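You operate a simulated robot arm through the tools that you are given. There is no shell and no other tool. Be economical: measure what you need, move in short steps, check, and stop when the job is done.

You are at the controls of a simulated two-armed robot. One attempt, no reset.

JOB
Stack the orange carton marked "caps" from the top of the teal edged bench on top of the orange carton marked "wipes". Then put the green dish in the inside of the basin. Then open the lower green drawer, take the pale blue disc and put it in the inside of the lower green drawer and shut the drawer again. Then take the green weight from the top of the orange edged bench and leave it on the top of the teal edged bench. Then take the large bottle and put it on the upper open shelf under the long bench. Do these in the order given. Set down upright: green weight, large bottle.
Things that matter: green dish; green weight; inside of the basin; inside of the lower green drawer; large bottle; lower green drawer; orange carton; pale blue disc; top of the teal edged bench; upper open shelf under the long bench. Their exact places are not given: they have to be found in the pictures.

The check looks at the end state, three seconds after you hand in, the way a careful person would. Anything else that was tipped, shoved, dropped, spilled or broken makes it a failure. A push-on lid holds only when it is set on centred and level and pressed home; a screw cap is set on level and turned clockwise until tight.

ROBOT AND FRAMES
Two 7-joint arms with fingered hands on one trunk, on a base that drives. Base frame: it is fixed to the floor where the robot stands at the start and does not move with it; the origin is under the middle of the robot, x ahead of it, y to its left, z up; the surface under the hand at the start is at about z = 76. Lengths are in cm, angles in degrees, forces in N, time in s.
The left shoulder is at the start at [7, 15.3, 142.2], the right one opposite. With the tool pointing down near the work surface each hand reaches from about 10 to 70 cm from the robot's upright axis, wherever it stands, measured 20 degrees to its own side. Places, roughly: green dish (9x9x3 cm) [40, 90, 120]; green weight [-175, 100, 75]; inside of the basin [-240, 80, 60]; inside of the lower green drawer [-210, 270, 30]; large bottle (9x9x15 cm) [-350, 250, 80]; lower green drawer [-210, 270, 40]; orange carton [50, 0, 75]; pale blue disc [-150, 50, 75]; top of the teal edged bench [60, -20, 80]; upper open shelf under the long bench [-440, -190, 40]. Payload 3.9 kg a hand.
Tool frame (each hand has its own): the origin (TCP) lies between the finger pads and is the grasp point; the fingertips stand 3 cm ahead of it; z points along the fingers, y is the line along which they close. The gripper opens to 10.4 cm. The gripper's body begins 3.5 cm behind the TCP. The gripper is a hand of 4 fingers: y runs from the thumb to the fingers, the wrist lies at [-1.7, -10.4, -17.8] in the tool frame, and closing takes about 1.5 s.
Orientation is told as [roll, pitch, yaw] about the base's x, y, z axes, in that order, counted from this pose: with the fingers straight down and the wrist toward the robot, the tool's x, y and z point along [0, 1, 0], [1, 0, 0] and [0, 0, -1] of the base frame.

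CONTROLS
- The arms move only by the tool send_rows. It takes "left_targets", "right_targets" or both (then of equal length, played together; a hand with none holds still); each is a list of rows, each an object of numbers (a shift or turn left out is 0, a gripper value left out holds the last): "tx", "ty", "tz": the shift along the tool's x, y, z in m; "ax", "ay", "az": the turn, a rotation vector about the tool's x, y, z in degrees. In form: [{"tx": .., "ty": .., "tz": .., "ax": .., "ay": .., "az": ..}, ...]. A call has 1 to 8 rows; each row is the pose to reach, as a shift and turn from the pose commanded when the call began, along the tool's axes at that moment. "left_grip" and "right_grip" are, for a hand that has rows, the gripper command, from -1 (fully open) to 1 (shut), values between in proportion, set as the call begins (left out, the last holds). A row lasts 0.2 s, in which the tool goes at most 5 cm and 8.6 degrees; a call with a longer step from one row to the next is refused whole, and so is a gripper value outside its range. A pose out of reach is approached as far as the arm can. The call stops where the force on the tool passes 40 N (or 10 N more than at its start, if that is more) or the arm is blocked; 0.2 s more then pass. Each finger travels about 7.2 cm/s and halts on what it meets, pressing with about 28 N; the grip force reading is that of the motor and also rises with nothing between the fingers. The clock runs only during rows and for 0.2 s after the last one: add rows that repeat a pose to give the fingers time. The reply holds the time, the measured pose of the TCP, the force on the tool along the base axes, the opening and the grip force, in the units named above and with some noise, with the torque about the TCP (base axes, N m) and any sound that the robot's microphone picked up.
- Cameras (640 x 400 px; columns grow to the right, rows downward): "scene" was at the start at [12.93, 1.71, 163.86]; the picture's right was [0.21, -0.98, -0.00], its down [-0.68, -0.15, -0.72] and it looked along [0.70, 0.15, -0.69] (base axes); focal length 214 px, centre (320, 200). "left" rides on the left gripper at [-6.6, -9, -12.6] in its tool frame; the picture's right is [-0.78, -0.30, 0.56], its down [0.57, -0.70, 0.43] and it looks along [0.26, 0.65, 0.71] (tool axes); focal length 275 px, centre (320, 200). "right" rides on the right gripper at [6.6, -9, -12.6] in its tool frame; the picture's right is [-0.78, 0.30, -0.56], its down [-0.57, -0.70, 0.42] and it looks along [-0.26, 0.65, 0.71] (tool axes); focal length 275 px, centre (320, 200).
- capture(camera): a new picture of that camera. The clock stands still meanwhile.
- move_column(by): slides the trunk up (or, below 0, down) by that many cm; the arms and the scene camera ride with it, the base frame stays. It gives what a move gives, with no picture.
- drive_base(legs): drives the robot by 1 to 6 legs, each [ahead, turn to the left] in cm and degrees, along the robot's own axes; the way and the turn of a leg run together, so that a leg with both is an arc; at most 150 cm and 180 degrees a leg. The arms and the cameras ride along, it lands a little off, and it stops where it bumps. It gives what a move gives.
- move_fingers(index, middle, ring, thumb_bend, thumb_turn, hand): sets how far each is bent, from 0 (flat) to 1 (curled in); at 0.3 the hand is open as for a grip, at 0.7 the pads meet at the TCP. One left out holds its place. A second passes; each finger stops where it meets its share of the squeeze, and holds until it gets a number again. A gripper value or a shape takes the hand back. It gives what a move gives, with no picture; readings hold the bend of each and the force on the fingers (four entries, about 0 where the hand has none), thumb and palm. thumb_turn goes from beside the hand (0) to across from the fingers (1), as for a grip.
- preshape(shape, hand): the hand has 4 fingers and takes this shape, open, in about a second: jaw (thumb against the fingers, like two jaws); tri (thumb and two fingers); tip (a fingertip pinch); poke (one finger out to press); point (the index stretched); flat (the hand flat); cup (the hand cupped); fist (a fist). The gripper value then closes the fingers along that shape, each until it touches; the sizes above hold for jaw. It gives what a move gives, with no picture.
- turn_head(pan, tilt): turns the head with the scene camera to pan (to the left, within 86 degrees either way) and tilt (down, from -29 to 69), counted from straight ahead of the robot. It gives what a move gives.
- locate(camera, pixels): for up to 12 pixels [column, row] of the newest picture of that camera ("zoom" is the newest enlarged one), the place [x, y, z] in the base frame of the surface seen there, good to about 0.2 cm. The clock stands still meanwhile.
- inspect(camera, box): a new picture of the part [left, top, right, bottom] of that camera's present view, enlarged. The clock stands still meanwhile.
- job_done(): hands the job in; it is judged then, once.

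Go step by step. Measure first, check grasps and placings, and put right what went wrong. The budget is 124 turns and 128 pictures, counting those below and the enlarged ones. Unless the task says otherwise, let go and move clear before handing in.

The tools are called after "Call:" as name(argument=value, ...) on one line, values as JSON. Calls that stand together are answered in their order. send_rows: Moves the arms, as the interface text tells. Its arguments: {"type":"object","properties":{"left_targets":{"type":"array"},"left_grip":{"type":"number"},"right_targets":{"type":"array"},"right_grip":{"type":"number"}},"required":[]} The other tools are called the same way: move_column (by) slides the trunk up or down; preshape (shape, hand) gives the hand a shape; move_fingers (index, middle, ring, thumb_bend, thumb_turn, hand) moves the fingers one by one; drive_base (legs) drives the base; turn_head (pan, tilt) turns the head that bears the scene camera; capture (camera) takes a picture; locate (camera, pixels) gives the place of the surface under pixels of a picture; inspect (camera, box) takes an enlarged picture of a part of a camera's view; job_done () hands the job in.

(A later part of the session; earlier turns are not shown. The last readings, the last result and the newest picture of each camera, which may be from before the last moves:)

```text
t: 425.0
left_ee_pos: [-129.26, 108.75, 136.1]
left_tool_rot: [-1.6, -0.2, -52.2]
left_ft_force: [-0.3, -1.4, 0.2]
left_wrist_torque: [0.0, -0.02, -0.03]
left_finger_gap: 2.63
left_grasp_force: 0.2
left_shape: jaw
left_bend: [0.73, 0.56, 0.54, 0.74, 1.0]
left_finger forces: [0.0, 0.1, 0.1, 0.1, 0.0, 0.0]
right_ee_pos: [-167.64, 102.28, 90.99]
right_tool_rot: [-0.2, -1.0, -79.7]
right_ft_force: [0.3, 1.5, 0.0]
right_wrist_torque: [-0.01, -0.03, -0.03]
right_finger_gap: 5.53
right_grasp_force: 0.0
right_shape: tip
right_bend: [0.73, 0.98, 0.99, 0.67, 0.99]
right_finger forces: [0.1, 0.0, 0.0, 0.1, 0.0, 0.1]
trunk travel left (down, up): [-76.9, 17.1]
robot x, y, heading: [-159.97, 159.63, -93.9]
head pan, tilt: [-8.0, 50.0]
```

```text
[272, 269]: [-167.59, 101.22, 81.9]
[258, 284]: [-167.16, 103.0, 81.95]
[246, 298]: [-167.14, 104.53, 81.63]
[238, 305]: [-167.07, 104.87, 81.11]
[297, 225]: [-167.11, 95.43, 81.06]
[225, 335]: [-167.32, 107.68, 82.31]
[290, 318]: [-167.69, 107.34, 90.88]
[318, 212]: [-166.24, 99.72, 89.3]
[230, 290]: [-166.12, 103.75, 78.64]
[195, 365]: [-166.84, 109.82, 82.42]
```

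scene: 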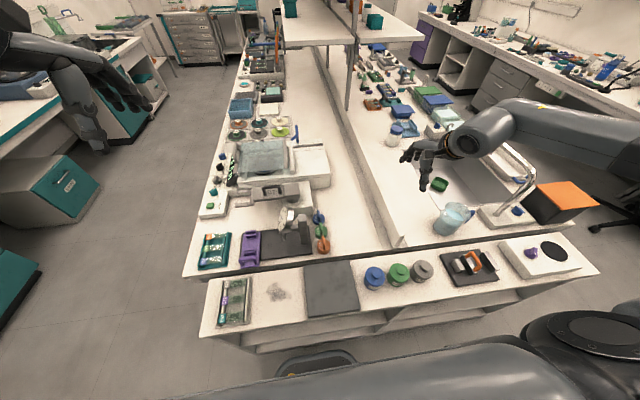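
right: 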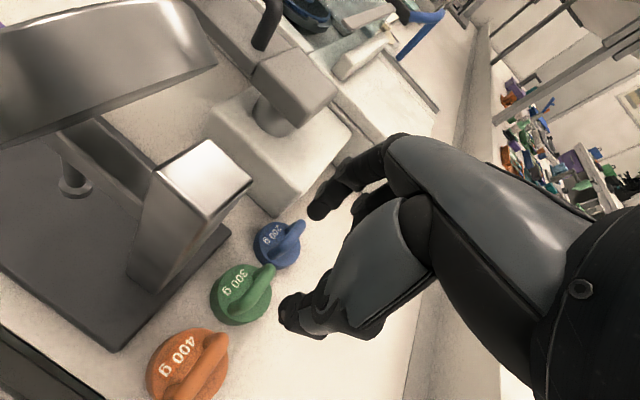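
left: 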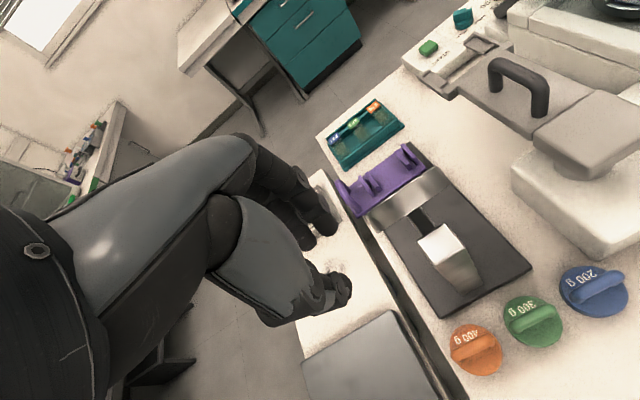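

Loop y 100.9–105.1, orange loop begins 107.5. I centre at y 102.9, narrow to 4.7 cm, and lower to z≈81.5.

Call:
send_rows(right_targets=[{"ty": -0.006, "tz": 0.0}, {"ty": -0.006, "tz": 0.03}, {"ty": -0.006, "tz": 0.055}, {"ty": -0.006, "tz": 0.055}], right_grip=0.09)

Call:
send_rows(right_targets=[{"tz": 0.02}, {"tz": 0.04}, {"tz": 0.04}])

Call:
send_rows(right_targets=[{}, {}, {}, {}, {}], right_grip=1)

Call:
capture(camera="right")

```text
t: 426.0
left_ee_pos: [-129.41, 108.81, 136.22]
left_tool_rot: [-1.6, -0.3, -52.1]
left_ft_force: [0.7, 0.3, -0.3]
left_wrist_torque: [-0.03, 0.02, -0.02]
left_finger_gap: 2.64
left_grasp_force: 0.1
left_shape: jaw
left_bend: [0.73, 0.56, 0.54, 0.74, 1.0]
left_finger forces: [0.0, 0.1, 0.0, 0.0, 0.0, 0.1]
right_ee_pos: [-168.19, 102.78, 85.44]
right_tool_rot: [-0.2, -0.9, -79.7]
right_ft_force: [-0.4, -0.6, -0.4]
right_wrist_torque: [0.0, 0.02, -0.01]
right_finger_gap: 4.76
right_grasp_force: 0.0
right_shape: tip
right_bend: [0.73, 0.98, 0.99, 0.7, 1.0]
right_finger forces: [0.0, 0.0, 0.1, 0.0, 0.1, 0.0]
trunk travel left (down, up): [-76.9, 17.1]
robot x, y, heading: [-160.04, 160.14, -93.8]
head pan, tilt: [-8.0, 50.0]
```

```text
t: 426.8
left_ee_pos: [-129.41, 108.76, 136.11]
left_tool_rot: [-1.5, -0.3, -52.1]
left_ft_force: [0.1, 0.2, 0.4]
left_wrist_torque: [0.0, 0.02, -0.01]
left_finger_gap: 2.65
left_grasp_force: 0.0
left_shape: jaw
left_bend: [0.73, 0.56, 0.54, 0.74, 1.0]
left_finger forces: [0.0, 0.1, 0.1, 0.0, 0.0, 0.1]
right_ee_pos: [-167.93, 102.79, 81.42]
right_tool_rot: [-0.3, -1.0, -79.8]
right_ft_force: [-0.7, -0.7, -1.0]
right_wrist_torque: [0.01, 0.0, -0.02]
right_finger_gap: 4.76
right_grasp_force: 0.1
right_shape: tip
right_bend: [0.73, 0.98, 0.99, 0.71, 1.0]
right_finger forces: [0.0, 0.0, 0.0, 0.0, 0.5, 0.1]
trunk travel left (down, up): [-76.9, 17.1]
robot x, y, heading: [-159.79, 159.62, -93.7]
head pan, tilt: [-8.0, 50.0]
```

```text
t: 428.0
left_ee_pos: [-129.29, 108.8, 136.15]
left_tool_rot: [-1.6, 0.0, -52.1]
left_ft_force: [0.4, 0.3, -0.8]
left_wrist_torque: [-0.02, -0.01, 0.03]
left_finger_gap: 2.59
left_grasp_force: 0.2
left_shape: jaw
left_bend: [0.73, 0.56, 0.54, 0.74, 1.0]
left_finger forces: [0.0, 0.0, 0.1, 0.1, 0.0, 0.0]
right_ee_pos: [-167.99, 102.82, 81.37]
right_tool_rot: [-0.2, -0.9, -79.6]
right_ft_force: [1.3, -0.8, 2.6]
right_wrist_torque: [-0.18, -0.09, 0.03]
right_finger_gap: 2.64
right_grasp_force: 27.8
right_shape: tip
right_bend: [0.73, 1.0, 1.0, 0.74, 1.0]
right_finger forces: [25.7, 0.0, 0.0, 0.1, 24.7, 0.0]
trunk travel left (down, up): [-76.9, 17.1]
robot x, y, heading: [-159.81, 159.54, -94.0]
head pan, tilt: [-8.0, 50.0]
```

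```text
13 pictures are left
```

right: 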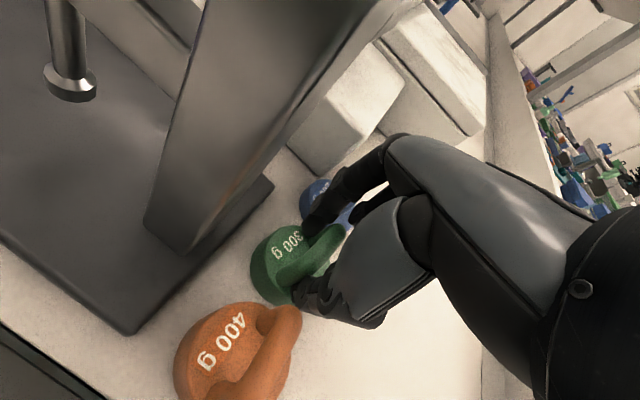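

The pinch holds the loop (25 N, gap 2.6). I lift and check.

Call:
send_rows(right_targets=[{"tz": -0.01}, {"tz": -0.03}, {"tz": -0.06}, {"tz": -0.1}, {"tz": -0.15}, {"tz": -0.2}, {"tz": -0.25}, {"tz": -0.3}])

Call:
capture(camera="right")

```text
t: 429.8
left_ee_pos: [-129.28, 108.83, 136.01]
left_tool_rot: [-1.6, -0.2, -52.1]
left_ft_force: [-0.2, 0.2, -0.2]
left_wrist_torque: [-0.01, -0.01, -0.01]
left_finger_gap: 2.62
left_grasp_force: 0.1
left_shape: jaw
left_bend: [0.73, 0.56, 0.54, 0.74, 1.0]
left_finger forces: [0.0, 0.1, 0.0, 0.0, 0.0, 0.0]
right_ee_pos: [-167.92, 103.66, 111.46]
right_tool_rot: [-0.2, -0.9, -79.7]
right_ft_force: [-0.3, 0.1, -3.9]
right_wrist_torque: [-0.03, 0.0, 0.02]
right_finger_gap: 2.52
right_grasp_force: 28.2
right_shape: tip
right_bend: [0.73, 1.0, 1.0, 0.74, 1.0]
right_finger forces: [24.8, 0.0, 0.0, 0.0, 24.5, 0.1]
trunk travel left (down, up): [-76.9, 17.1]
robot x, y, heading: [-159.63, 160.13, -93.9]
head pan, tilt: [-8.0, 50.0]
```

```text
12 pictures are left
```

right: 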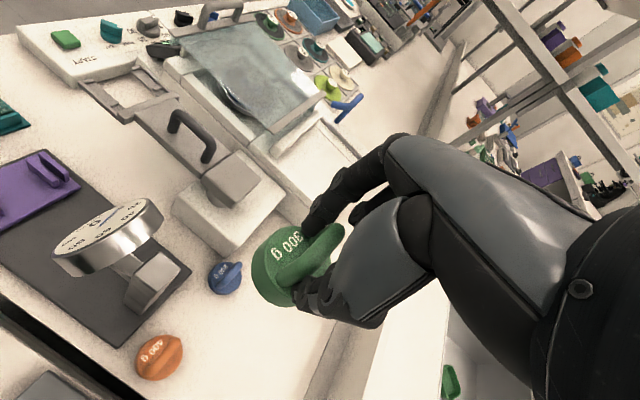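

The green weight hangs upright, neighbours untouched. I carry it to the teal bench, aiming at the clear spot where the caps carton stood (≈(33,-31)).

Call:
drive_base(legs=[[-12, 0], [0, 93.9], [120, 0], [0, -90], [150, 0], [39, 0]])

Call:
drive_base(legs=[[0, 90], [18, 0]])

Call:
turn_head(pan=-15, tilt=50)

Call:
capture(camera="scene")

```text
t: 453.7
left_ee_pos: [-9.13, -68.33, 136.02]
left_tool_rot: [-1.5, -0.2, -48.6]
left_ft_force: [0.3, -0.3, -0.1]
left_wrist_torque: [-0.06, -0.03, -0.02]
left_finger_gap: 2.64
left_grasp_force: 0.1
left_shape: jaw
left_bend: [0.73, 0.56, 0.54, 0.74, 1.0]
left_finger forces: [0.0, 0.1, 0.0, 0.0, 0.0, 0.1]
right_ee_pos: [-47.41, -76.03, 111.57]
right_tool_rot: [-0.2, -0.9, -76.2]
right_ft_force: [0.0, 0.4, -2.5]
right_wrist_torque: [-0.03, 0.04, 0.0]
right_finger_gap: 1.81
right_grasp_force: 28.1
right_shape: tip
right_bend: [0.75, 1.0, 1.0, 0.82, 1.0]
right_finger forces: [1.1, 0.0, 0.0, 0.1, 0.0, 0.1]
trunk travel left (down, up): [-76.9, 17.1]
robot x, y, heading: [-42.55, -19.95, -90.5]
head pan, tilt: [-8.0, 50.0]
```

```text
t: 459.0
left_ee_pos: [23.68, 14.14, 136.23]
left_tool_rot: [-1.7, -0.4, 41.8]
left_ft_force: [-0.9, 0.3, -0.9]
left_wrist_torque: [0.01, -0.04, 0.0]
left_finger_gap: 2.64
left_grasp_force: 0.1
left_shape: jaw
left_bend: [0.73, 0.56, 0.54, 0.74, 1.0]
left_finger forces: [0.0, 0.1, 0.0, 0.1, 0.1, 0.1]
right_ee_pos: [31.54, -24.12, 111.59]
right_tool_rot: [-0.1, -1.1, 14.2]
right_ft_force: [0.2, 0.2, -3.4]
right_wrist_torque: [-0.03, -0.05, 0.04]
right_finger_gap: 1.8
right_grasp_force: 28.4
right_shape: tip
right_bend: [0.75, 1.0, 1.0, 0.82, 1.0]
right_finger forces: [1.1, 0.0, 0.0, 0.0, 0.1, 0.1]
trunk travel left (down, up): [-76.9, 17.1]
robot x, y, heading: [-24.92, -20.03, 0.1]
head pan, tilt: [-8.0, 50.0]
```

```text
t: 459.7
left_ee_pos: [23.87, 14.14, 136.09]
left_tool_rot: [-1.6, -0.2, 41.8]
left_ft_force: [0.7, -0.1, 0.4]
left_wrist_torque: [0.02, -0.01, -0.01]
left_finger_gap: 2.64
left_grasp_force: 0.1
left_shape: jaw
left_bend: [0.73, 0.56, 0.54, 0.74, 1.0]
left_finger forces: [0.1, 0.1, 0.0, 0.1, 0.0, 0.0]
right_ee_pos: [31.8, -24.08, 111.52]
right_tool_rot: [-0.2, -0.9, 14.2]
right_ft_force: [0.3, -0.3, -3.8]
right_wrist_torque: [-0.06, -0.01, -0.01]
right_finger_gap: 1.79
right_grasp_force: 27.8
right_shape: tip
right_bend: [0.75, 1.0, 1.0, 0.82, 1.0]
right_finger forces: [1.1, 0.0, 0.1, 0.1, 0.1, 0.0]
trunk travel left (down, up): [-76.9, 17.1]
robot x, y, heading: [-24.4, -19.76, -0.4]
head pan, tilt: [-15.0, 50.0]
```

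```text
11 pictures are left
```

scene: 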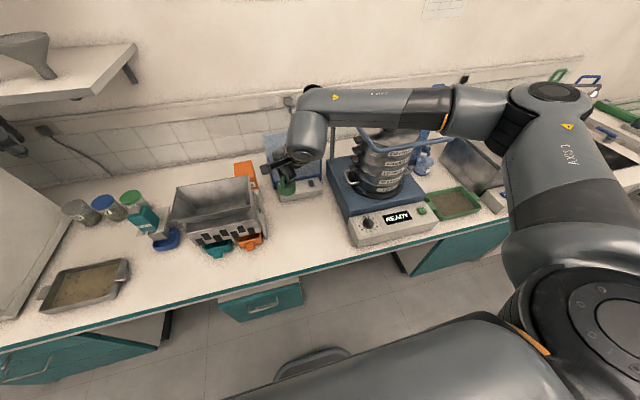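

Still carrying it (-3.4 N), but the grip closed to 1.8: the loop may now hang over the fingers. I look with the right camera.

Call:
capture(camera="right")

Call:
locate(camera="right", pixels=[[270, 260], [300, 250], [265, 300], [300, 290], [250, 270], [285, 235]])

```text
10 pictures are left
```

right: 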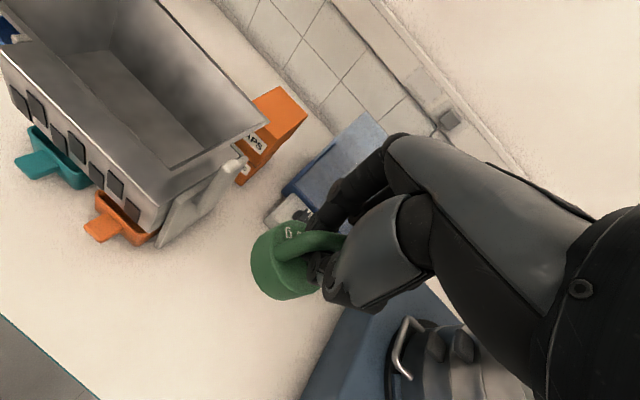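

```text
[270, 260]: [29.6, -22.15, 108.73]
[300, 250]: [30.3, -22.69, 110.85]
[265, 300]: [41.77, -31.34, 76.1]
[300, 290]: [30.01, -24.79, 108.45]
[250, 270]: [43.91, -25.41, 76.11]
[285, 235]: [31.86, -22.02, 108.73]
```

The weight is still upright and level (body top z 108.6). I lower it straight down, slightly to the right, until it touches the bench.

Call:
send_rows(right_targets=[{"tx": -0.015, "ty": 0.0, "tz": 0.04}, {"tx": -0.029, "ty": 0.003, "tz": 0.08}, {"tx": -0.029, "ty": 0.005, "tz": 0.12}, {"tx": -0.029, "ty": 0.005, "tz": 0.16}, {"tx": -0.029, "ty": 0.005, "tz": 0.2}, {"tx": -0.029, "ty": 0.005, "tz": 0.24}, {"tx": -0.029, "ty": 0.005, "tz": 0.275}, {"tx": -0.029, "ty": 0.005, "tz": 0.29}])

Call:
send_rows(right_targets=[{"tz": 0.004}, {"tz": 0.008}, {"tz": 0.012}, {"tz": 0.014}])

Call:
send_rows(right_targets=[{}, {}, {}, {}, {}], right_grip=0)

Call:
capture(camera="right")

```text
t: 461.5
left_ee_pos: [24.03, 14.07, 136.13]
left_tool_rot: [-1.5, -0.1, 41.7]
left_ft_force: [0.5, -0.6, -0.8]
left_wrist_torque: [0.01, 0.0, -0.01]
left_finger_gap: 2.62
left_grasp_force: 0.0
left_shape: jaw
left_bend: [0.73, 0.56, 0.54, 0.74, 1.0]
left_finger forces: [0.1, 0.0, 0.1, 0.0, 0.1, 0.1]
right_ee_pos: [33.5, -26.85, 82.21]
right_tool_rot: [-0.2, -0.9, 14.2]
right_ft_force: [0.6, -0.8, -2.3]
right_wrist_torque: [0.01, -0.04, 0.0]
right_finger_gap: 1.81
right_grasp_force: 28.4
right_shape: tip
right_bend: [0.75, 1.0, 1.0, 0.82, 1.0]
right_finger forces: [1.1, 0.0, 0.0, 0.0, 0.0, 0.0]
trunk travel left (down, up): [-76.9, 17.1]
robot x, y, heading: [-24.67, -20.06, 0.3]
head pan, tilt: [-15.0, 50.0]
```

```text
t: 462.5
left_ee_pos: [23.93, 14.04, 136.16]
left_tool_rot: [-1.5, -0.2, 41.8]
left_ft_force: [-0.4, -0.6, 0.2]
left_wrist_torque: [0.01, 0.02, -0.01]
left_finger_gap: 2.63
left_grasp_force: 0.1
left_shape: jaw
left_bend: [0.73, 0.56, 0.54, 0.74, 1.0]
left_finger forces: [0.1, 0.0, 0.1, 0.0, 0.1, 0.0]
right_ee_pos: [33.56, -26.68, 81.11]
right_tool_rot: [0.0, -0.9, 14.2]
right_ft_force: [1.0, 1.0, 0.0]
right_wrist_torque: [0.0, 0.02, -0.01]
right_finger_gap: 1.79
right_grasp_force: 27.8
right_shape: tip
right_bend: [0.75, 1.0, 1.0, 0.82, 1.0]
right_finger forces: [0.3, 0.0, 0.0, 0.0, 0.0, 0.0]
trunk travel left (down, up): [-76.9, 17.1]
robot x, y, heading: [-24.83, -19.79, -0.2]
head pan, tilt: [-15.0, 50.0]
```

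```text
t: 463.7
left_ee_pos: [23.85, 14.16, 136.19]
left_tool_rot: [-1.5, -0.2, 41.8]
left_ft_force: [0.0, -0.2, 0.0]
left_wrist_torque: [0.03, 0.02, 0.0]
left_finger_gap: 2.6
left_grasp_force: 0.0
left_shape: jaw
left_bend: [0.73, 0.56, 0.54, 0.74, 1.0]
left_finger forces: [0.0, 0.0, 0.1, 0.0, 0.0, 0.0]
right_ee_pos: [33.55, -26.9, 81.2]
right_tool_rot: [-0.2, -1.0, 14.1]
right_ft_force: [3.6, -1.7, 16.0]
right_wrist_torque: [-0.05, -0.11, -0.02]
right_finger_gap: 5.17
right_grasp_force: 0.0
right_shape: tip
right_bend: [0.73, 1.0, 0.99, 0.69, 1.0]
right_finger forces: [0.0, 15.8, 0.0, 0.1, 0.0, 0.1]
trunk travel left (down, up): [-76.9, 17.1]
robot x, y, heading: [-24.71, -19.65, 0.1]
head pan, tilt: [-15.0, 50.0]
```

```text
9 pictures are left
```

right: 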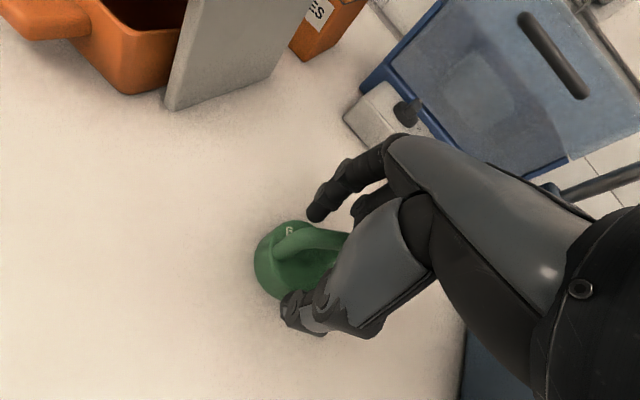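

The weight stands on the bench; index and thumb are open around the loop. I rise straight up and re-measure it.

Call:
send_rows(right_targets=[{"tz": -0.01}, {"tz": -0.03}, {"tz": -0.06}, {"tz": -0.1}, {"tz": -0.15}, {"tz": -0.2}, {"tz": -0.25}, {"tz": -0.3}], right_grip=-0.1)

Call:
capture(camera="right")

```text
t: 465.5
left_ee_pos: [23.88, 14.12, 136.17]
left_tool_rot: [-1.6, -0.2, 41.8]
left_ft_force: [-0.6, -0.6, -0.1]
left_wrist_torque: [0.03, -0.01, 0.01]
left_finger_gap: 2.63
left_grasp_force: 0.1
left_shape: jaw
left_bend: [0.73, 0.56, 0.54, 0.74, 1.0]
left_finger forces: [0.1, 0.0, 0.1, 0.1, 0.0, 0.0]
right_ee_pos: [33.0, -26.89, 111.31]
right_tool_rot: [-0.2, -0.9, 14.2]
right_ft_force: [0.1, -0.1, -0.8]
right_wrist_torque: [-0.05, -0.03, -0.01]
right_finger_gap: 5.7
right_grasp_force: 0.1
right_shape: tip
right_bend: [0.73, 0.98, 0.99, 0.66, 0.99]
right_finger forces: [0.1, 0.0, 0.0, 0.0, 0.1, 0.0]
trunk travel left (down, up): [-76.9, 17.1]
robot x, y, heading: [-24.81, -19.78, 0.1]
head pan, tilt: [-15.0, 50.0]
```

```text
8 pictures are left
```

right: 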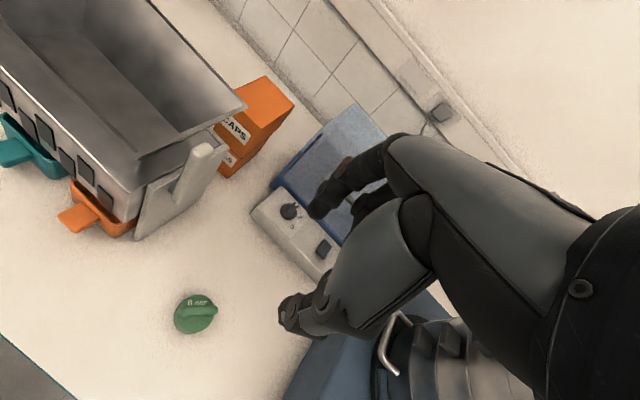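

The green weight stands upright on the teal bench, and CAPS is on WIPES. Last: the large bottle (≈(-350,253)). I drive there, stopping right of the chair at about (-307,197), heading 140°.

Call:
drive_base(legs=[[-15, 0], [0, 90], [150, 0], [45, 0], [0, 90], [150, 0]])

Call:
drive_base(legs=[[94, 0], [0, -40], [26, 0]])

Call:
preshape(hand="right", shape="jaw")

Call:
turn_head(pan=0, tilt=48)

Call:
capture(camera="scene")

```text
t: 490.9
left_ee_pos: [-240.27, 136.7, 136.12]
left_tool_rot: [-1.6, -0.2, -136.9]
left_ft_force: [-0.4, 0.1, -0.9]
left_wrist_torque: [-0.02, 0.02, 0.0]
left_finger_gap: 2.64
left_grasp_force: 0.1
left_shape: jaw
left_bend: [0.73, 0.56, 0.54, 0.74, 1.0]
left_finger forces: [0.0, 0.0, 0.1, 0.0, 0.0, 0.1]
right_ee_pos: [-250.42, 177.46, 111.33]
right_tool_rot: [-0.2, -0.9, -164.6]
right_ft_force: [0.3, 0.1, 0.3]
right_wrist_torque: [0.01, -0.01, -0.03]
right_finger_gap: 5.7
right_grasp_force: 0.0
right_shape: tip
right_bend: [0.73, 0.98, 0.99, 0.66, 0.99]
right_finger forces: [0.1, 0.0, 0.0, 0.0, 0.0, 0.0]
trunk travel left (down, up): [-76.9, 17.1]
robot x, y, heading: [-192.91, 171.94, -178.6]
head pan, tilt: [-15.0, 50.0]
```

```text
t: 499.1
left_ee_pos: [-364.41, 189.2, 136.21]
left_tool_rot: [-1.6, -0.3, -176.8]
left_ft_force: [0.3, 0.4, -0.3]
left_wrist_torque: [0.01, -0.02, -0.02]
left_finger_gap: 2.64
left_grasp_force: 0.0
left_shape: jaw
left_bend: [0.73, 0.56, 0.54, 0.74, 1.0]
left_finger forces: [0.0, 0.0, 0.0, 0.1, 0.0, 0.0]
right_ee_pos: [-346.09, 226.89, 111.39]
right_tool_rot: [-0.2, -1.0, 155.6]
right_ft_force: [-0.6, 0.2, -0.4]
right_wrist_torque: [-0.04, 0.0, 0.03]
right_finger_gap: 5.68
right_grasp_force: 0.2
right_shape: tip
right_bend: [0.73, 0.98, 0.99, 0.66, 0.99]
right_finger forces: [0.0, 0.0, 0.0, 0.1, 0.0, 0.1]
trunk travel left (down, up): [-76.9, 17.1]
robot x, y, heading: [-305.38, 185.64, 141.2]
head pan, tilt: [-15.0, 50.0]
```

```text
t: 500.0
left_ee_pos: [-364.55, 189.46, 136.12]
left_tool_rot: [-1.6, -0.2, -176.7]
left_ft_force: [-1.1, 0.0, 0.5]
left_wrist_torque: [0.0, -0.04, -0.01]
left_finger_gap: 2.66
left_grasp_force: 0.0
left_shape: jaw
left_bend: [0.73, 0.56, 0.54, 0.74, 1.0]
left_finger forces: [0.0, 0.1, 0.1, 0.0, 0.0, 0.0]
right_ee_pos: [-346.1, 227.05, 111.22]
right_tool_rot: [-0.1, -0.9, 155.6]
right_ft_force: [0.8, 0.3, -0.6]
right_wrist_torque: [0.04, -0.01, 0.0]
right_finger_gap: 10.39
right_grasp_force: 0.1
right_shape: jaw
right_bend: [0.3, 0.3, 0.3, 0.3, 0.97]
right_finger forces: [0.0, 0.1, 0.0, 0.0, 0.0, 0.0]
trunk travel left (down, up): [-76.9, 17.1]
robot x, y, heading: [-305.87, 185.34, 141.9]
head pan, tilt: [-15.0, 50.0]
```

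```text
t: 500.8
left_ee_pos: [-364.49, 189.31, 136.22]
left_tool_rot: [-1.6, -0.2, -176.9]
left_ft_force: [0.4, 0.1, 0.2]
left_wrist_torque: [-0.01, 0.0, -0.03]
left_finger_gap: 2.62
left_grasp_force: 0.1
left_shape: jaw
left_bend: [0.73, 0.56, 0.54, 0.74, 1.0]
left_finger forces: [0.0, 0.0, 0.0, 0.0, 0.1, 0.0]
right_ee_pos: [-346.03, 227.0, 111.32]
right_tool_rot: [-0.2, -0.9, 155.6]
right_ft_force: [-0.2, 1.1, 0.7]
right_wrist_torque: [0.0, -0.02, -0.01]
right_finger_gap: 10.38
right_grasp_force: 0.1
right_shape: jaw
right_bend: [0.3, 0.3, 0.3, 0.3, 0.97]
right_finger forces: [0.1, 0.0, 0.1, 0.1, 0.1, 0.0]
trunk travel left (down, up): [-76.9, 17.1]
robot x, y, heading: [-305.54, 185.49, 141.4]
head pan, tilt: [0.0, 48.0]
```

```text
7 pictures are left
```

scene: 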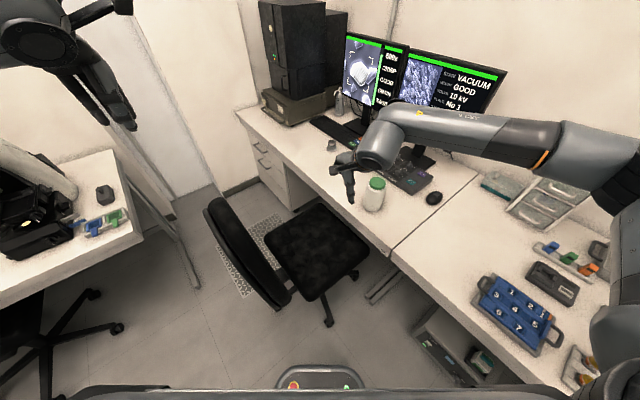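

The bottle is at (376,193), right beside the hand. I measure its cap and body, and the long bench by the aisle later.

Call:
locate(camera="scene", pixels=[[376, 182], [370, 182], [383, 184], [374, 200], [366, 200], [382, 202], [374, 208], [330, 320], [325, 300], [345, 195]])

```text
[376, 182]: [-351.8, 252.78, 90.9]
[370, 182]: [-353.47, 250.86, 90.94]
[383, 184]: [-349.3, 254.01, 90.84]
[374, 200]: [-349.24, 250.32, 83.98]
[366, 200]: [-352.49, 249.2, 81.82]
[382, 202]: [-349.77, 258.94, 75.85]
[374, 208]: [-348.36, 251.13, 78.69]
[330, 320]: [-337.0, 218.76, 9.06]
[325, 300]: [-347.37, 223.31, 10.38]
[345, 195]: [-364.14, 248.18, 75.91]
```

Cap centre (-351.5, 252.7), top z 90.9, ~5.2 cm wide. I drive 16 cm closer (chair foot stays ~7 cm clear).

Call:
drive_base(legs=[[16, 0]])

Call:
send_rows(right_targets=[{"tx": -0.04}, {"tx": -0.08}, {"tx": -0.12}, {"tx": -0.16}, {"tx": -0.172}, {"tx": -0.172}])

```text
t: 502.2
left_ee_pos: [-376.75, 198.84, 136.27]
left_tool_rot: [-1.8, -0.3, -176.8]
left_ft_force: [0.2, 0.5, 0.8]
left_wrist_torque: [0.04, -0.02, -0.03]
left_finger_gap: 2.65
left_grasp_force: 0.0
left_shape: jaw
left_bend: [0.73, 0.56, 0.54, 0.74, 1.0]
left_finger forces: [0.0, 0.0, 0.0, 0.0, 0.1, 0.0]
right_ee_pos: [-358.29, 236.69, 111.43]
right_tool_rot: [-0.2, -1.1, 155.7]
right_ft_force: [0.4, 0.4, -0.1]
right_wrist_torque: [0.04, -0.02, 0.02]
right_finger_gap: 10.4
right_grasp_force: 0.0
right_shape: jaw
right_bend: [0.3, 0.3, 0.3, 0.3, 0.97]
right_finger forces: [0.0, 0.0, 0.0, 0.0, 0.0, 0.1]
trunk travel left (down, up): [-76.9, 17.1]
robot x, y, heading: [-317.69, 195.4, 141.2]
head pan, tilt: [0.0, 48.0]
```

```text
t: 503.6
left_ee_pos: [-376.97, 199.07, 136.05]
left_tool_rot: [-1.7, -0.1, -176.7]
left_ft_force: [-1.2, 0.2, -0.8]
left_wrist_torque: [0.02, -0.05, 0.0]
left_finger_gap: 2.62
left_grasp_force: 0.1
left_shape: jaw
left_bend: [0.73, 0.56, 0.54, 0.74, 1.0]
left_finger forces: [0.0, 0.0, 0.1, 0.1, 0.0, 0.0]
right_ee_pos: [-351.4, 252.47, 111.08]
right_tool_rot: [-0.2, -1.0, 155.8]
right_ft_force: [-0.2, 0.4, 0.4]
right_wrist_torque: [-0.02, 0.0, -0.02]
right_finger_gap: 10.4
right_grasp_force: 0.0
right_shape: jaw
right_bend: [0.3, 0.3, 0.3, 0.3, 0.97]
right_finger forces: [0.1, 0.1, 0.1, 0.0, 0.0, 0.0]
trunk travel left (down, up): [-76.9, 17.1]
robot x, y, heading: [-318.06, 195.22, 141.7]
head pan, tilt: [0.0, 48.0]
```

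Directly above the cap. I lower to z≈89.5, close and lift, then view.

Call:
send_rows(right_targets=[{"tz": 0.045}, {"tz": 0.09}, {"tz": 0.135}, {"tz": 0.175}, {"tz": 0.2}, {"tz": 0.216}, {"tz": 0.216}])

Call:
send_rows(right_targets=[{}, {}, {}, {}, {}, {}, {}], right_grip=1)

Call:
send_rows(right_targets=[{"tz": -0.01}, {"tz": -0.03}, {"tz": -0.06}, {"tz": -0.1}, {"tz": -0.14}, {"tz": -0.18}, {"tz": -0.22}, {"tz": -0.25}])

Call:
capture(camera="right")

```text
t: 505.2
left_ee_pos: [-377.01, 199.03, 136.06]
left_tool_rot: [-1.6, -0.3, -176.7]
left_ft_force: [-0.1, 0.1, 0.2]
left_wrist_torque: [0.0, -0.01, 0.01]
left_finger_gap: 2.65
left_grasp_force: 0.0
left_shape: jaw
left_bend: [0.73, 0.56, 0.54, 0.74, 1.0]
left_finger forces: [0.0, 0.0, 0.0, 0.0, 0.1, 0.0]
right_ee_pos: [-351.68, 252.61, 89.54]
right_tool_rot: [-0.1, -0.9, 155.7]
right_ft_force: [-0.2, 0.6, 0.0]
right_wrist_torque: [0.0, -0.03, 0.01]
right_finger_gap: 10.4
right_grasp_force: 0.1
right_shape: jaw
right_bend: [0.3, 0.3, 0.3, 0.3, 0.97]
right_finger forces: [0.1, 0.0, 0.1, 0.0, 0.0, 0.0]
trunk travel left (down, up): [-76.9, 17.1]
robot x, y, heading: [-317.51, 195.39, 141.6]
head pan, tilt: [0.0, 48.0]
```

```text
t: 506.8
left_ee_pos: [-376.93, 199.08, 136.06]
left_tool_rot: [-1.6, -0.2, -176.7]
left_ft_force: [-0.7, 0.6, -0.8]
left_wrist_torque: [-0.01, 0.01, -0.04]
left_finger_gap: 2.62
left_grasp_force: 0.1
left_shape: jaw
left_bend: [0.73, 0.56, 0.54, 0.74, 1.0]
left_finger forces: [0.0, 0.0, 0.0, 0.1, 0.1, 0.0]
right_ee_pos: [-351.56, 252.57, 89.71]
right_tool_rot: [-0.1, -1.0, 155.7]
right_ft_force: [-0.5, 0.9, -0.1]
right_wrist_torque: [0.0, -0.04, 0.0]
right_finger_gap: 7.51
right_grasp_force: 28.3
right_shape: jaw
right_bend: [0.28, 0.35, 0.36, 0.55, 0.98]
right_finger forces: [13.6, 7.9, 3.7, 0.1, 24.8, 0.0]
trunk travel left (down, up): [-76.9, 17.1]
robot x, y, heading: [-318.04, 195.44, 141.6]
head pan, tilt: [0.0, 48.0]
```

```text
t: 508.6
left_ee_pos: [-377.01, 199.0, 136.16]
left_tool_rot: [-1.6, -0.2, -176.6]
left_ft_force: [-0.1, 0.4, 0.8]
left_wrist_torque: [0.0, -0.02, -0.04]
left_finger_gap: 2.65
left_grasp_force: 0.0
left_shape: jaw
left_bend: [0.73, 0.56, 0.54, 0.74, 1.0]
left_finger forces: [0.1, 0.0, 0.0, 0.0, 0.0, 0.1]
right_ee_pos: [-351.29, 252.4, 114.7]
right_tool_rot: [-0.3, -0.9, 155.7]
right_ft_force: [0.2, -0.1, -1.6]
right_wrist_torque: [-0.01, 0.03, -0.03]
right_finger_gap: 7.5
right_grasp_force: 27.5
right_shape: jaw
right_bend: [0.28, 0.35, 0.36, 0.55, 0.98]
right_finger forces: [13.6, 7.9, 3.7, 0.0, 24.8, 0.0]
trunk travel left (down, up): [-76.9, 17.1]
robot x, y, heading: [-317.58, 195.21, 141.6]
head pan, tilt: [0.0, 48.0]
```

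```text
6 pictures are left
```

right: 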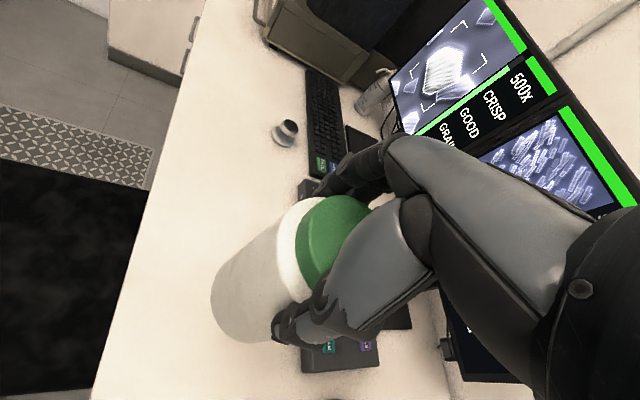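

The bottle is lifted upright by its cap. I raise the trunk and carry it down the far aisle (x≈-338) toward the long bench near y -170, then look to the right.

Call:
move_column(by=15)

Call:
drive_base(legs=[[-28, 0], [0, 87], [64, 0], [0, 41.4], [150, 0], [140, 0]])

Call:
turn_head(pan=-65, tilt=42)

Call:
capture(camera="scene")

```text
t: 510.3
left_ee_pos: [-376.9, 199.03, 151.12]
left_tool_rot: [-1.5, -0.2, -176.8]
left_ft_force: [0.3, -0.3, -0.1]
left_wrist_torque: [0.03, -0.02, -0.01]
left_finger_gap: 2.63
left_grasp_force: 0.0
left_shape: jaw
left_bend: [0.73, 0.56, 0.54, 0.74, 1.0]
left_finger forces: [0.0, 0.0, 0.0, 0.0, 0.0, 0.0]
right_ee_pos: [-351.45, 252.42, 129.68]
right_tool_rot: [-0.1, -1.0, 155.7]
right_ft_force: [0.2, -0.2, -2.6]
right_wrist_torque: [-0.01, -0.02, -0.03]
right_finger_gap: 7.5
right_grasp_force: 28.0
right_shape: jaw
right_bend: [0.28, 0.35, 0.36, 0.55, 0.98]
right_finger forces: [13.6, 7.9, 3.6, 0.1, 24.8, 0.0]
trunk travel left (down, up): [-91.9, 2.1]
robot x, y, heading: [-317.4, 195.26, 141.5]
head pan, tilt: [0.0, 48.0]
```

```text
t: 534.9
left_ee_pos: [-320.21, -213.58, 151.28]
left_tool_rot: [-1.6, -0.2, -50.2]
left_ft_force: [-0.5, -0.4, 0.0]
left_wrist_torque: [-0.02, 0.01, -0.02]
left_finger_gap: 2.63
left_grasp_force: 0.0
left_shape: jaw
left_bend: [0.73, 0.56, 0.54, 0.74, 1.0]
left_finger forces: [0.0, 0.0, 0.1, 0.0, 0.1, 0.0]
right_ee_pos: [-378.3, -224.9, 129.85]
right_tool_rot: [-0.1, -0.9, -77.6]
right_ft_force: [-0.5, -0.8, -0.9]
right_wrist_torque: [0.01, -0.04, 0.0]
right_finger_gap: 7.47
right_grasp_force: 28.2
right_shape: jaw
right_bend: [0.28, 0.36, 0.36, 0.55, 0.98]
right_finger forces: [13.6, 7.9, 3.8, 0.1, 24.4, 0.0]
trunk travel left (down, up): [-91.9, 2.1]
robot x, y, heading: [-352.42, -164.15, -92.2]
head pan, tilt: [0.0, 48.0]
```

```text
t: 536.3
left_ee_pos: [-320.17, -213.71, 151.12]
left_tool_rot: [-1.5, -0.2, -50.0]
left_ft_force: [0.0, 0.3, 0.0]
left_wrist_torque: [-0.03, -0.05, 0.03]
left_finger_gap: 2.62
left_grasp_force: 0.1
left_shape: jaw
left_bend: [0.73, 0.56, 0.54, 0.74, 1.0]
left_finger forces: [0.1, 0.0, 0.0, 0.1, 0.1, 0.0]
right_ee_pos: [-378.35, -224.95, 129.8]
right_tool_rot: [0.0, -1.0, -77.7]
right_ft_force: [0.0, -0.2, -1.9]
right_wrist_torque: [0.04, 0.02, -0.02]
right_finger_gap: 7.45
right_grasp_force: 28.0
right_shape: jaw
right_bend: [0.28, 0.36, 0.36, 0.55, 0.98]
right_finger forces: [13.6, 7.8, 3.8, 0.1, 24.5, 0.1]
trunk travel left (down, up): [-91.9, 2.1]
robot x, y, heading: [-352.58, -163.99, -92.0]
head pan, tilt: [-65.0, 42.0]
```

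```text
5 pictures are left
```

scene: 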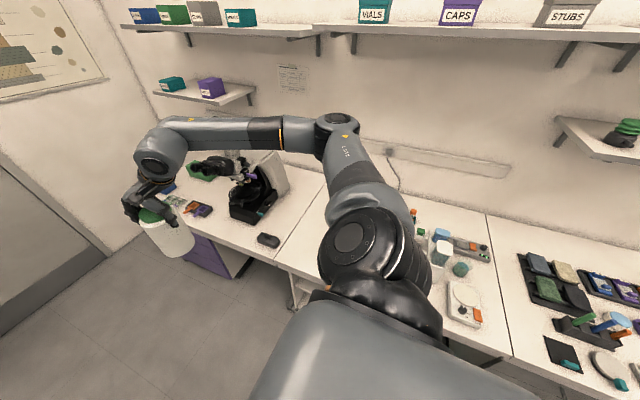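

I turn to face the long bench (heading 180) and look under it around y -190.

Call:
drive_base(legs=[[0, -88]])

Call:
turn_head(pan=12, tilt=60)

Call:
capture(camera="scene")

```text
t: 540.4
left_ee_pos: [-401.42, -197.44, 151.07]
left_tool_rot: [-1.7, -0.2, -138.7]
left_ft_force: [-0.3, -0.5, 0.7]
left_wrist_torque: [0.03, -0.02, 0.0]
left_finger_gap: 2.65
left_grasp_force: 0.1
left_shape: jaw
left_bend: [0.73, 0.56, 0.54, 0.74, 1.0]
left_finger forces: [0.0, 0.0, 0.0, 0.0, 0.0, 0.1]
right_ee_pos: [-414.08, -139.83, 129.69]
right_tool_rot: [-0.2, -0.9, -166.2]
right_ft_force: [0.0, 0.1, -1.6]
right_wrist_torque: [0.02, -0.01, -0.01]
right_finger_gap: 7.44
right_grasp_force: 28.0
right_shape: jaw
right_bend: [0.28, 0.36, 0.36, 0.55, 0.98]
right_finger forces: [13.5, 7.7, 3.8, 0.0, 24.1, 0.0]
trunk travel left (down, up): [-91.9, 2.1]
robot x, y, heading: [-352.55, -164.01, 179.8]
head pan, tilt: [-65.0, 42.0]
```

```text
t: 541.9
left_ee_pos: [-401.38, -197.52, 151.11]
left_tool_rot: [-1.5, -0.3, -138.8]
left_ft_force: [-0.1, -1.2, -0.7]
left_wrist_torque: [0.0, 0.05, 0.02]
left_finger_gap: 2.63
left_grasp_force: 0.1
left_shape: jaw
left_bend: [0.73, 0.56, 0.54, 0.74, 1.0]
left_finger forces: [0.0, 0.0, 0.0, 0.0, 0.1, 0.0]
right_ee_pos: [-414.13, -139.86, 129.74]
right_tool_rot: [-0.1, -0.9, -166.2]
right_ft_force: [-0.3, 0.4, -1.6]
right_wrist_torque: [-0.02, 0.0, -0.01]
right_finger_gap: 7.41
right_grasp_force: 28.0
right_shape: jaw
right_bend: [0.28, 0.36, 0.36, 0.55, 0.98]
right_finger forces: [13.6, 7.8, 3.8, 0.0, 24.2, 0.0]
trunk travel left (down, up): [-91.9, 2.1]
robot x, y, heading: [-352.62, -163.73, 179.6]
head pan, tilt: [12.0, 60.0]
```

```text
4 pictures are left
```

scene: 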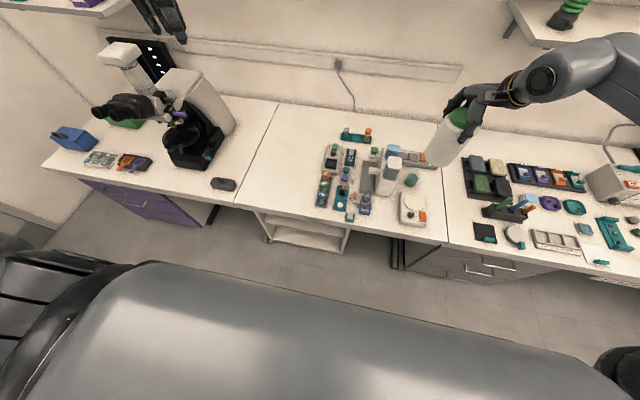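

The open shelf unit is at (300,230). I measure its opening, surfaces and the bench edge.

Call:
locate(camera="scene", pixels=[[300, 225], [300, 238], [300, 218], [265, 222], [345, 238], [300, 213], [310, 246], [280, 230], [258, 214], [350, 233], [330, 228], [300, 208]])

Call:
inspect(camera="scene", box=[240, 195, 370, 265])

```text
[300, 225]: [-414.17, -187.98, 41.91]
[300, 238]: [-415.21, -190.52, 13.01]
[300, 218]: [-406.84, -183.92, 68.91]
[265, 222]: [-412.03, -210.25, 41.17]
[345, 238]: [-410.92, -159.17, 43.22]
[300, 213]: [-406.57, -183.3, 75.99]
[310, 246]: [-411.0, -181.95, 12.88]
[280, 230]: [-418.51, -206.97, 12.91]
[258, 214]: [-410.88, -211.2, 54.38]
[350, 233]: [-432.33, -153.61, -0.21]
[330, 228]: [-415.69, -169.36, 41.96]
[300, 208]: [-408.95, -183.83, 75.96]
```

```text
4.92 times, centred on (305, 230) of scene
```

zoom: 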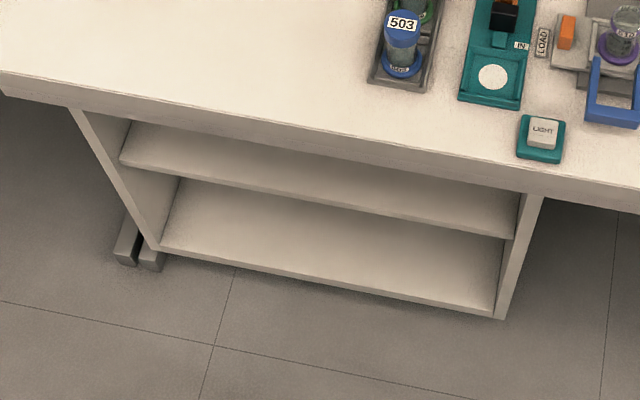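

The upper shelf surface is z≈42 (y -211..-159), the bench edge at x≈-406.7 with its underside at z≈69. The clear height is limited, so I'll insert the bottle with the hand tilted ~18°, set it and withdraw sideways. First I retract and straighten the hand, shift the robot to y≈-187, and lower the trunk.

Call:
send_rows(right_targets=[{"tx": 0.01, "ty": -0.04, "az": 2.8}, {"tx": 0.02, "ty": -0.08, "az": 5.6}, {"tx": 0.03, "ty": -0.12, "az": 8.4}, {"tx": 0.04, "ty": -0.16, "az": 11.2}, {"tx": 0.048, "ty": -0.194, "az": 14}, {"tx": 0.048, "ty": -0.194, "az": 14}])

Call:
drive_base(legs=[[0, 90], [24, 0], [0, -90]])

Call:
move_column(by=-40)

```text
t: 543.3
left_ee_pos: [-401.41, -197.56, 151.05]
left_tool_rot: [-1.6, -0.2, -138.7]
left_ft_force: [0.5, 0.1, -0.6]
left_wrist_torque: [0.01, -0.01, 0.01]
left_finger_gap: 2.65
left_grasp_force: 0.0
left_shape: jaw
left_bend: [0.73, 0.56, 0.54, 0.74, 1.0]
left_finger forces: [0.1, 0.0, 0.0, 0.0, 0.0, 0.0]
right_ee_pos: [-394.03, -139.68, 129.31]
right_tool_rot: [0.1, -0.9, 179.8]
right_ft_force: [-0.3, 0.0, -0.8]
right_wrist_torque: [-0.01, -0.01, 0.0]
right_finger_gap: 7.42
right_grasp_force: 28.3
right_shape: jaw
right_bend: [0.72, 0.36, 0.36, 0.55, 0.98]
right_finger forces: [13.9, 7.8, 4.0, 0.0, 24.5, 0.0]
trunk travel left (down, up): [-91.9, 2.1]
robot x, y, heading: [-352.62, -163.82, 179.6]
head pan, tilt: [12.0, 60.0]
```

```text
t: 552.7
left_ee_pos: [-401.25, -222.87, 151.12]
left_tool_rot: [-1.7, -0.3, -137.8]
left_ft_force: [0.0, -0.4, -0.8]
left_wrist_torque: [0.0, 0.0, -0.01]
left_finger_gap: 2.61
left_grasp_force: 0.0
left_shape: jaw
left_bend: [0.73, 0.56, 0.54, 0.74, 1.0]
left_finger forces: [0.0, 0.1, 0.0, 0.0, 0.1, 0.1]
right_ee_pos: [-394.69, -164.85, 129.28]
right_tool_rot: [0.0, -1.0, -179.3]
right_ft_force: [0.8, -0.3, -1.9]
right_wrist_torque: [-0.02, 0.01, -0.03]
right_finger_gap: 7.37
right_grasp_force: 28.2
right_shape: jaw
right_bend: [0.72, 0.36, 0.37, 0.55, 0.98]
right_finger forces: [13.6, 7.5, 3.9, 0.0, 23.8, 0.1]
trunk travel left (down, up): [-91.9, 2.1]
robot x, y, heading: [-352.73, -188.54, -179.4]
head pan, tilt: [12.0, 60.0]
```

```text
t: 556.6
left_ee_pos: [-401.2, -222.76, 111.04]
left_tool_rot: [-1.5, -0.2, -137.8]
left_ft_force: [0.0, 0.2, 1.1]
left_wrist_torque: [0.02, 0.02, -0.02]
left_finger_gap: 2.63
left_grasp_force: 0.1
left_shape: jaw
left_bend: [0.73, 0.56, 0.54, 0.74, 1.0]
left_finger forces: [0.0, 0.0, 0.0, 0.1, 0.0, 0.0]
right_ee_pos: [-394.77, -164.84, 89.35]
right_tool_rot: [0.0, -0.9, -179.3]
right_ft_force: [-0.4, -0.4, -2.2]
right_wrist_torque: [-0.03, 0.01, -0.01]
right_finger_gap: 7.37
right_grasp_force: 27.6
right_shape: jaw
right_bend: [0.72, 0.36, 0.37, 0.55, 0.98]
right_finger forces: [13.6, 7.4, 3.9, 0.1, 23.8, 0.0]
trunk travel left (down, up): [-51.9, 42.1]
robot x, y, heading: [-352.76, -188.21, -179.4]
head pan, tilt: [12.0, 60.0]
```

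Hand and bottle are clear in front of the bench. I move to y≈-178, lower to TCP z≈58 and tilt 20°, then look.

Call:
send_rows(right_targets=[{"tx": 0.017, "tz": 0.04}, {"tx": 0.034, "tz": 0.08}, {"tx": 0.05, "tz": 0.12, "ax": -3}, {"tx": 0.067, "tz": 0.16, "ax": -6}, {"tx": 0.083, "tz": 0.2, "ax": -9}, {"tx": 0.1, "tz": 0.24, "ax": -13}, {"tx": 0.117, "tz": 0.28, "ax": -17}, {"tx": 0.13, "tz": 0.314, "ax": -20}])

Call:
capture(camera="scene")

```text
t: 558.4
left_ee_pos: [-401.08, -222.74, 111.21]
left_tool_rot: [-1.6, -0.1, -137.7]
left_ft_force: [-0.7, -0.1, 0.0]
left_wrist_torque: [0.0, 0.0, 0.0]
left_finger_gap: 2.61
left_grasp_force: 0.1
left_shape: jaw
left_bend: [0.73, 0.56, 0.54, 0.74, 1.0]
left_finger forces: [0.0, 0.1, 0.0, 0.0, 0.0, 0.1]
right_ee_pos: [-394.7, -172.5, 71.7]
right_tool_rot: [0.4, -7.8, -179.1]
right_ft_force: [-1.6, 0.6, -2.7]
right_wrist_torque: [0.03, -0.05, -0.01]
right_finger_gap: 7.38
right_grasp_force: 28.0
right_shape: jaw
right_bend: [0.72, 0.36, 0.37, 0.55, 0.98]
right_finger forces: [14.0, 7.8, 4.3, 0.1, 24.8, 0.1]
right hand out of reach, approached as far as the arm can: row 5, 6, 7, 8
trunk travel left (down, up): [-51.9, 42.1]
robot x, y, heading: [-353.12, -188.63, -179.3]
head pan, tilt: [12.0, 60.0]
```

```text
2 pictures are left
```

scene: 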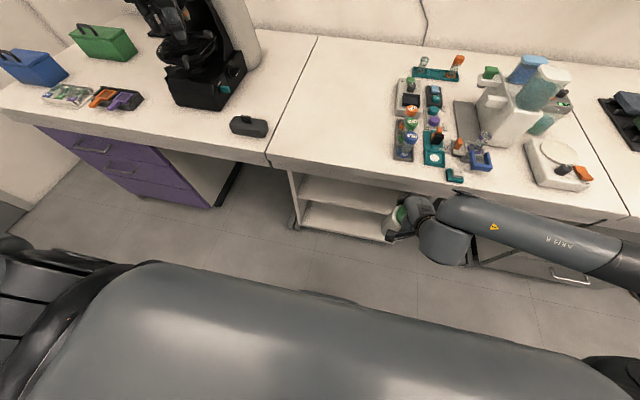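

Tilt stopped at 8° because the hand is too close to the body. I lower via the trunk, back the base 14 cm, then extend again while tilting.

Call:
drive_base(legs=[[-14, 0]])

Call:
move_column(by=-13)

Call:
send_rows(right_targets=[{"ty": 0.035, "tz": 0.005}, {"ty": 0.07, "tz": 0.01, "tx": 0.01, "ax": -2}, {"ty": 0.1, "tz": 0.014, "tx": 0.02, "ax": -4}, {"ty": 0.12, "tz": 0.017, "tx": 0.03, "ax": -7}, {"ty": 0.139, "tz": 0.019, "tx": 0.04, "ax": -10}, {"ty": 0.139, "tz": 0.019, "tx": 0.05, "ax": -12.5}, {"ty": 0.139, "tz": 0.019, "tx": 0.055, "ax": -12.5}])

```text
t: 559.7
left_ee_pos: [-387.16, -222.65, 111.17]
left_tool_rot: [-1.7, -0.1, -137.7]
left_ft_force: [0.2, 0.0, -0.1]
left_wrist_torque: [0.02, -0.01, -0.03]
left_finger_gap: 2.63
left_grasp_force: 0.1
left_shape: jaw
left_bend: [0.73, 0.56, 0.54, 0.74, 1.0]
left_finger forces: [0.1, 0.0, 0.1, 0.0, 0.0, 0.0]
right_ee_pos: [-381.0, -172.43, 71.61]
right_tool_rot: [0.3, -7.8, -178.8]
right_ft_force: [0.8, 0.0, -1.6]
right_wrist_torque: [-0.02, 0.02, 0.01]
right_finger_gap: 7.38
right_grasp_force: 28.4
right_shape: jaw
right_bend: [0.72, 0.36, 0.37, 0.55, 0.98]
right_finger forces: [14.0, 7.8, 4.2, 0.0, 24.8, 0.1]
trunk travel left (down, up): [-51.9, 42.1]
robot x, y, heading: [-338.89, -188.4, -179.2]
head pan, tilt: [12.0, 60.0]
```

```text
t: 561.3
left_ee_pos: [-387.18, -222.7, 98.16]
left_tool_rot: [-1.5, -0.2, -137.8]
left_ft_force: [0.7, 0.3, -0.6]
left_wrist_torque: [-0.05, -0.03, 0.03]
left_finger_gap: 2.64
left_grasp_force: 0.1
left_shape: jaw
left_bend: [0.73, 0.56, 0.54, 0.74, 1.0]
left_finger forces: [0.0, 0.0, 0.0, 0.0, 0.1, 0.0]
right_ee_pos: [-380.8, -172.32, 58.7]
right_tool_rot: [0.5, -7.8, -178.8]
right_ft_force: [-0.2, 0.5, -1.4]
right_wrist_torque: [0.03, 0.0, -0.02]
right_finger_gap: 7.36
right_grasp_force: 27.9
right_shape: jaw
right_bend: [0.72, 0.36, 0.37, 0.55, 0.98]
right_finger forces: [14.1, 7.8, 4.4, 0.0, 24.8, 0.0]
trunk travel left (down, up): [-38.9, 55.1]
robot x, y, heading: [-338.64, -188.41, -179.2]
head pan, tilt: [12.0, 60.0]
```

```text
t: 562.9
left_ee_pos: [-387.28, -222.53, 98.14]
left_tool_rot: [-1.6, -0.2, -137.8]
left_ft_force: [0.3, 0.0, -0.2]
left_wrist_torque: [0.01, -0.02, -0.01]
left_finger_gap: 2.66
left_grasp_force: 0.0
left_shape: jaw
left_bend: [0.73, 0.56, 0.54, 0.74, 1.0]
left_finger forces: [0.0, 0.0, 0.1, 0.0, 0.0, 0.0]
right_ee_pos: [-394.95, -178.02, 58.61]
right_tool_rot: [0.4, -20.3, -179.1]
right_ft_force: [-0.1, -0.8, -1.4]
right_wrist_torque: [-0.01, -0.03, -0.01]
right_finger_gap: 7.43
right_grasp_force: 28.0
right_shape: jaw
right_bend: [0.72, 0.36, 0.37, 0.55, 0.98]
right_finger forces: [14.1, 7.8, 4.5, 0.0, 25.4, 0.1]
trunk travel left (down, up): [-38.9, 55.1]
robot x, y, heading: [-338.81, -188.29, -179.2]
head pan, tilt: [12.0, 60.0]
```

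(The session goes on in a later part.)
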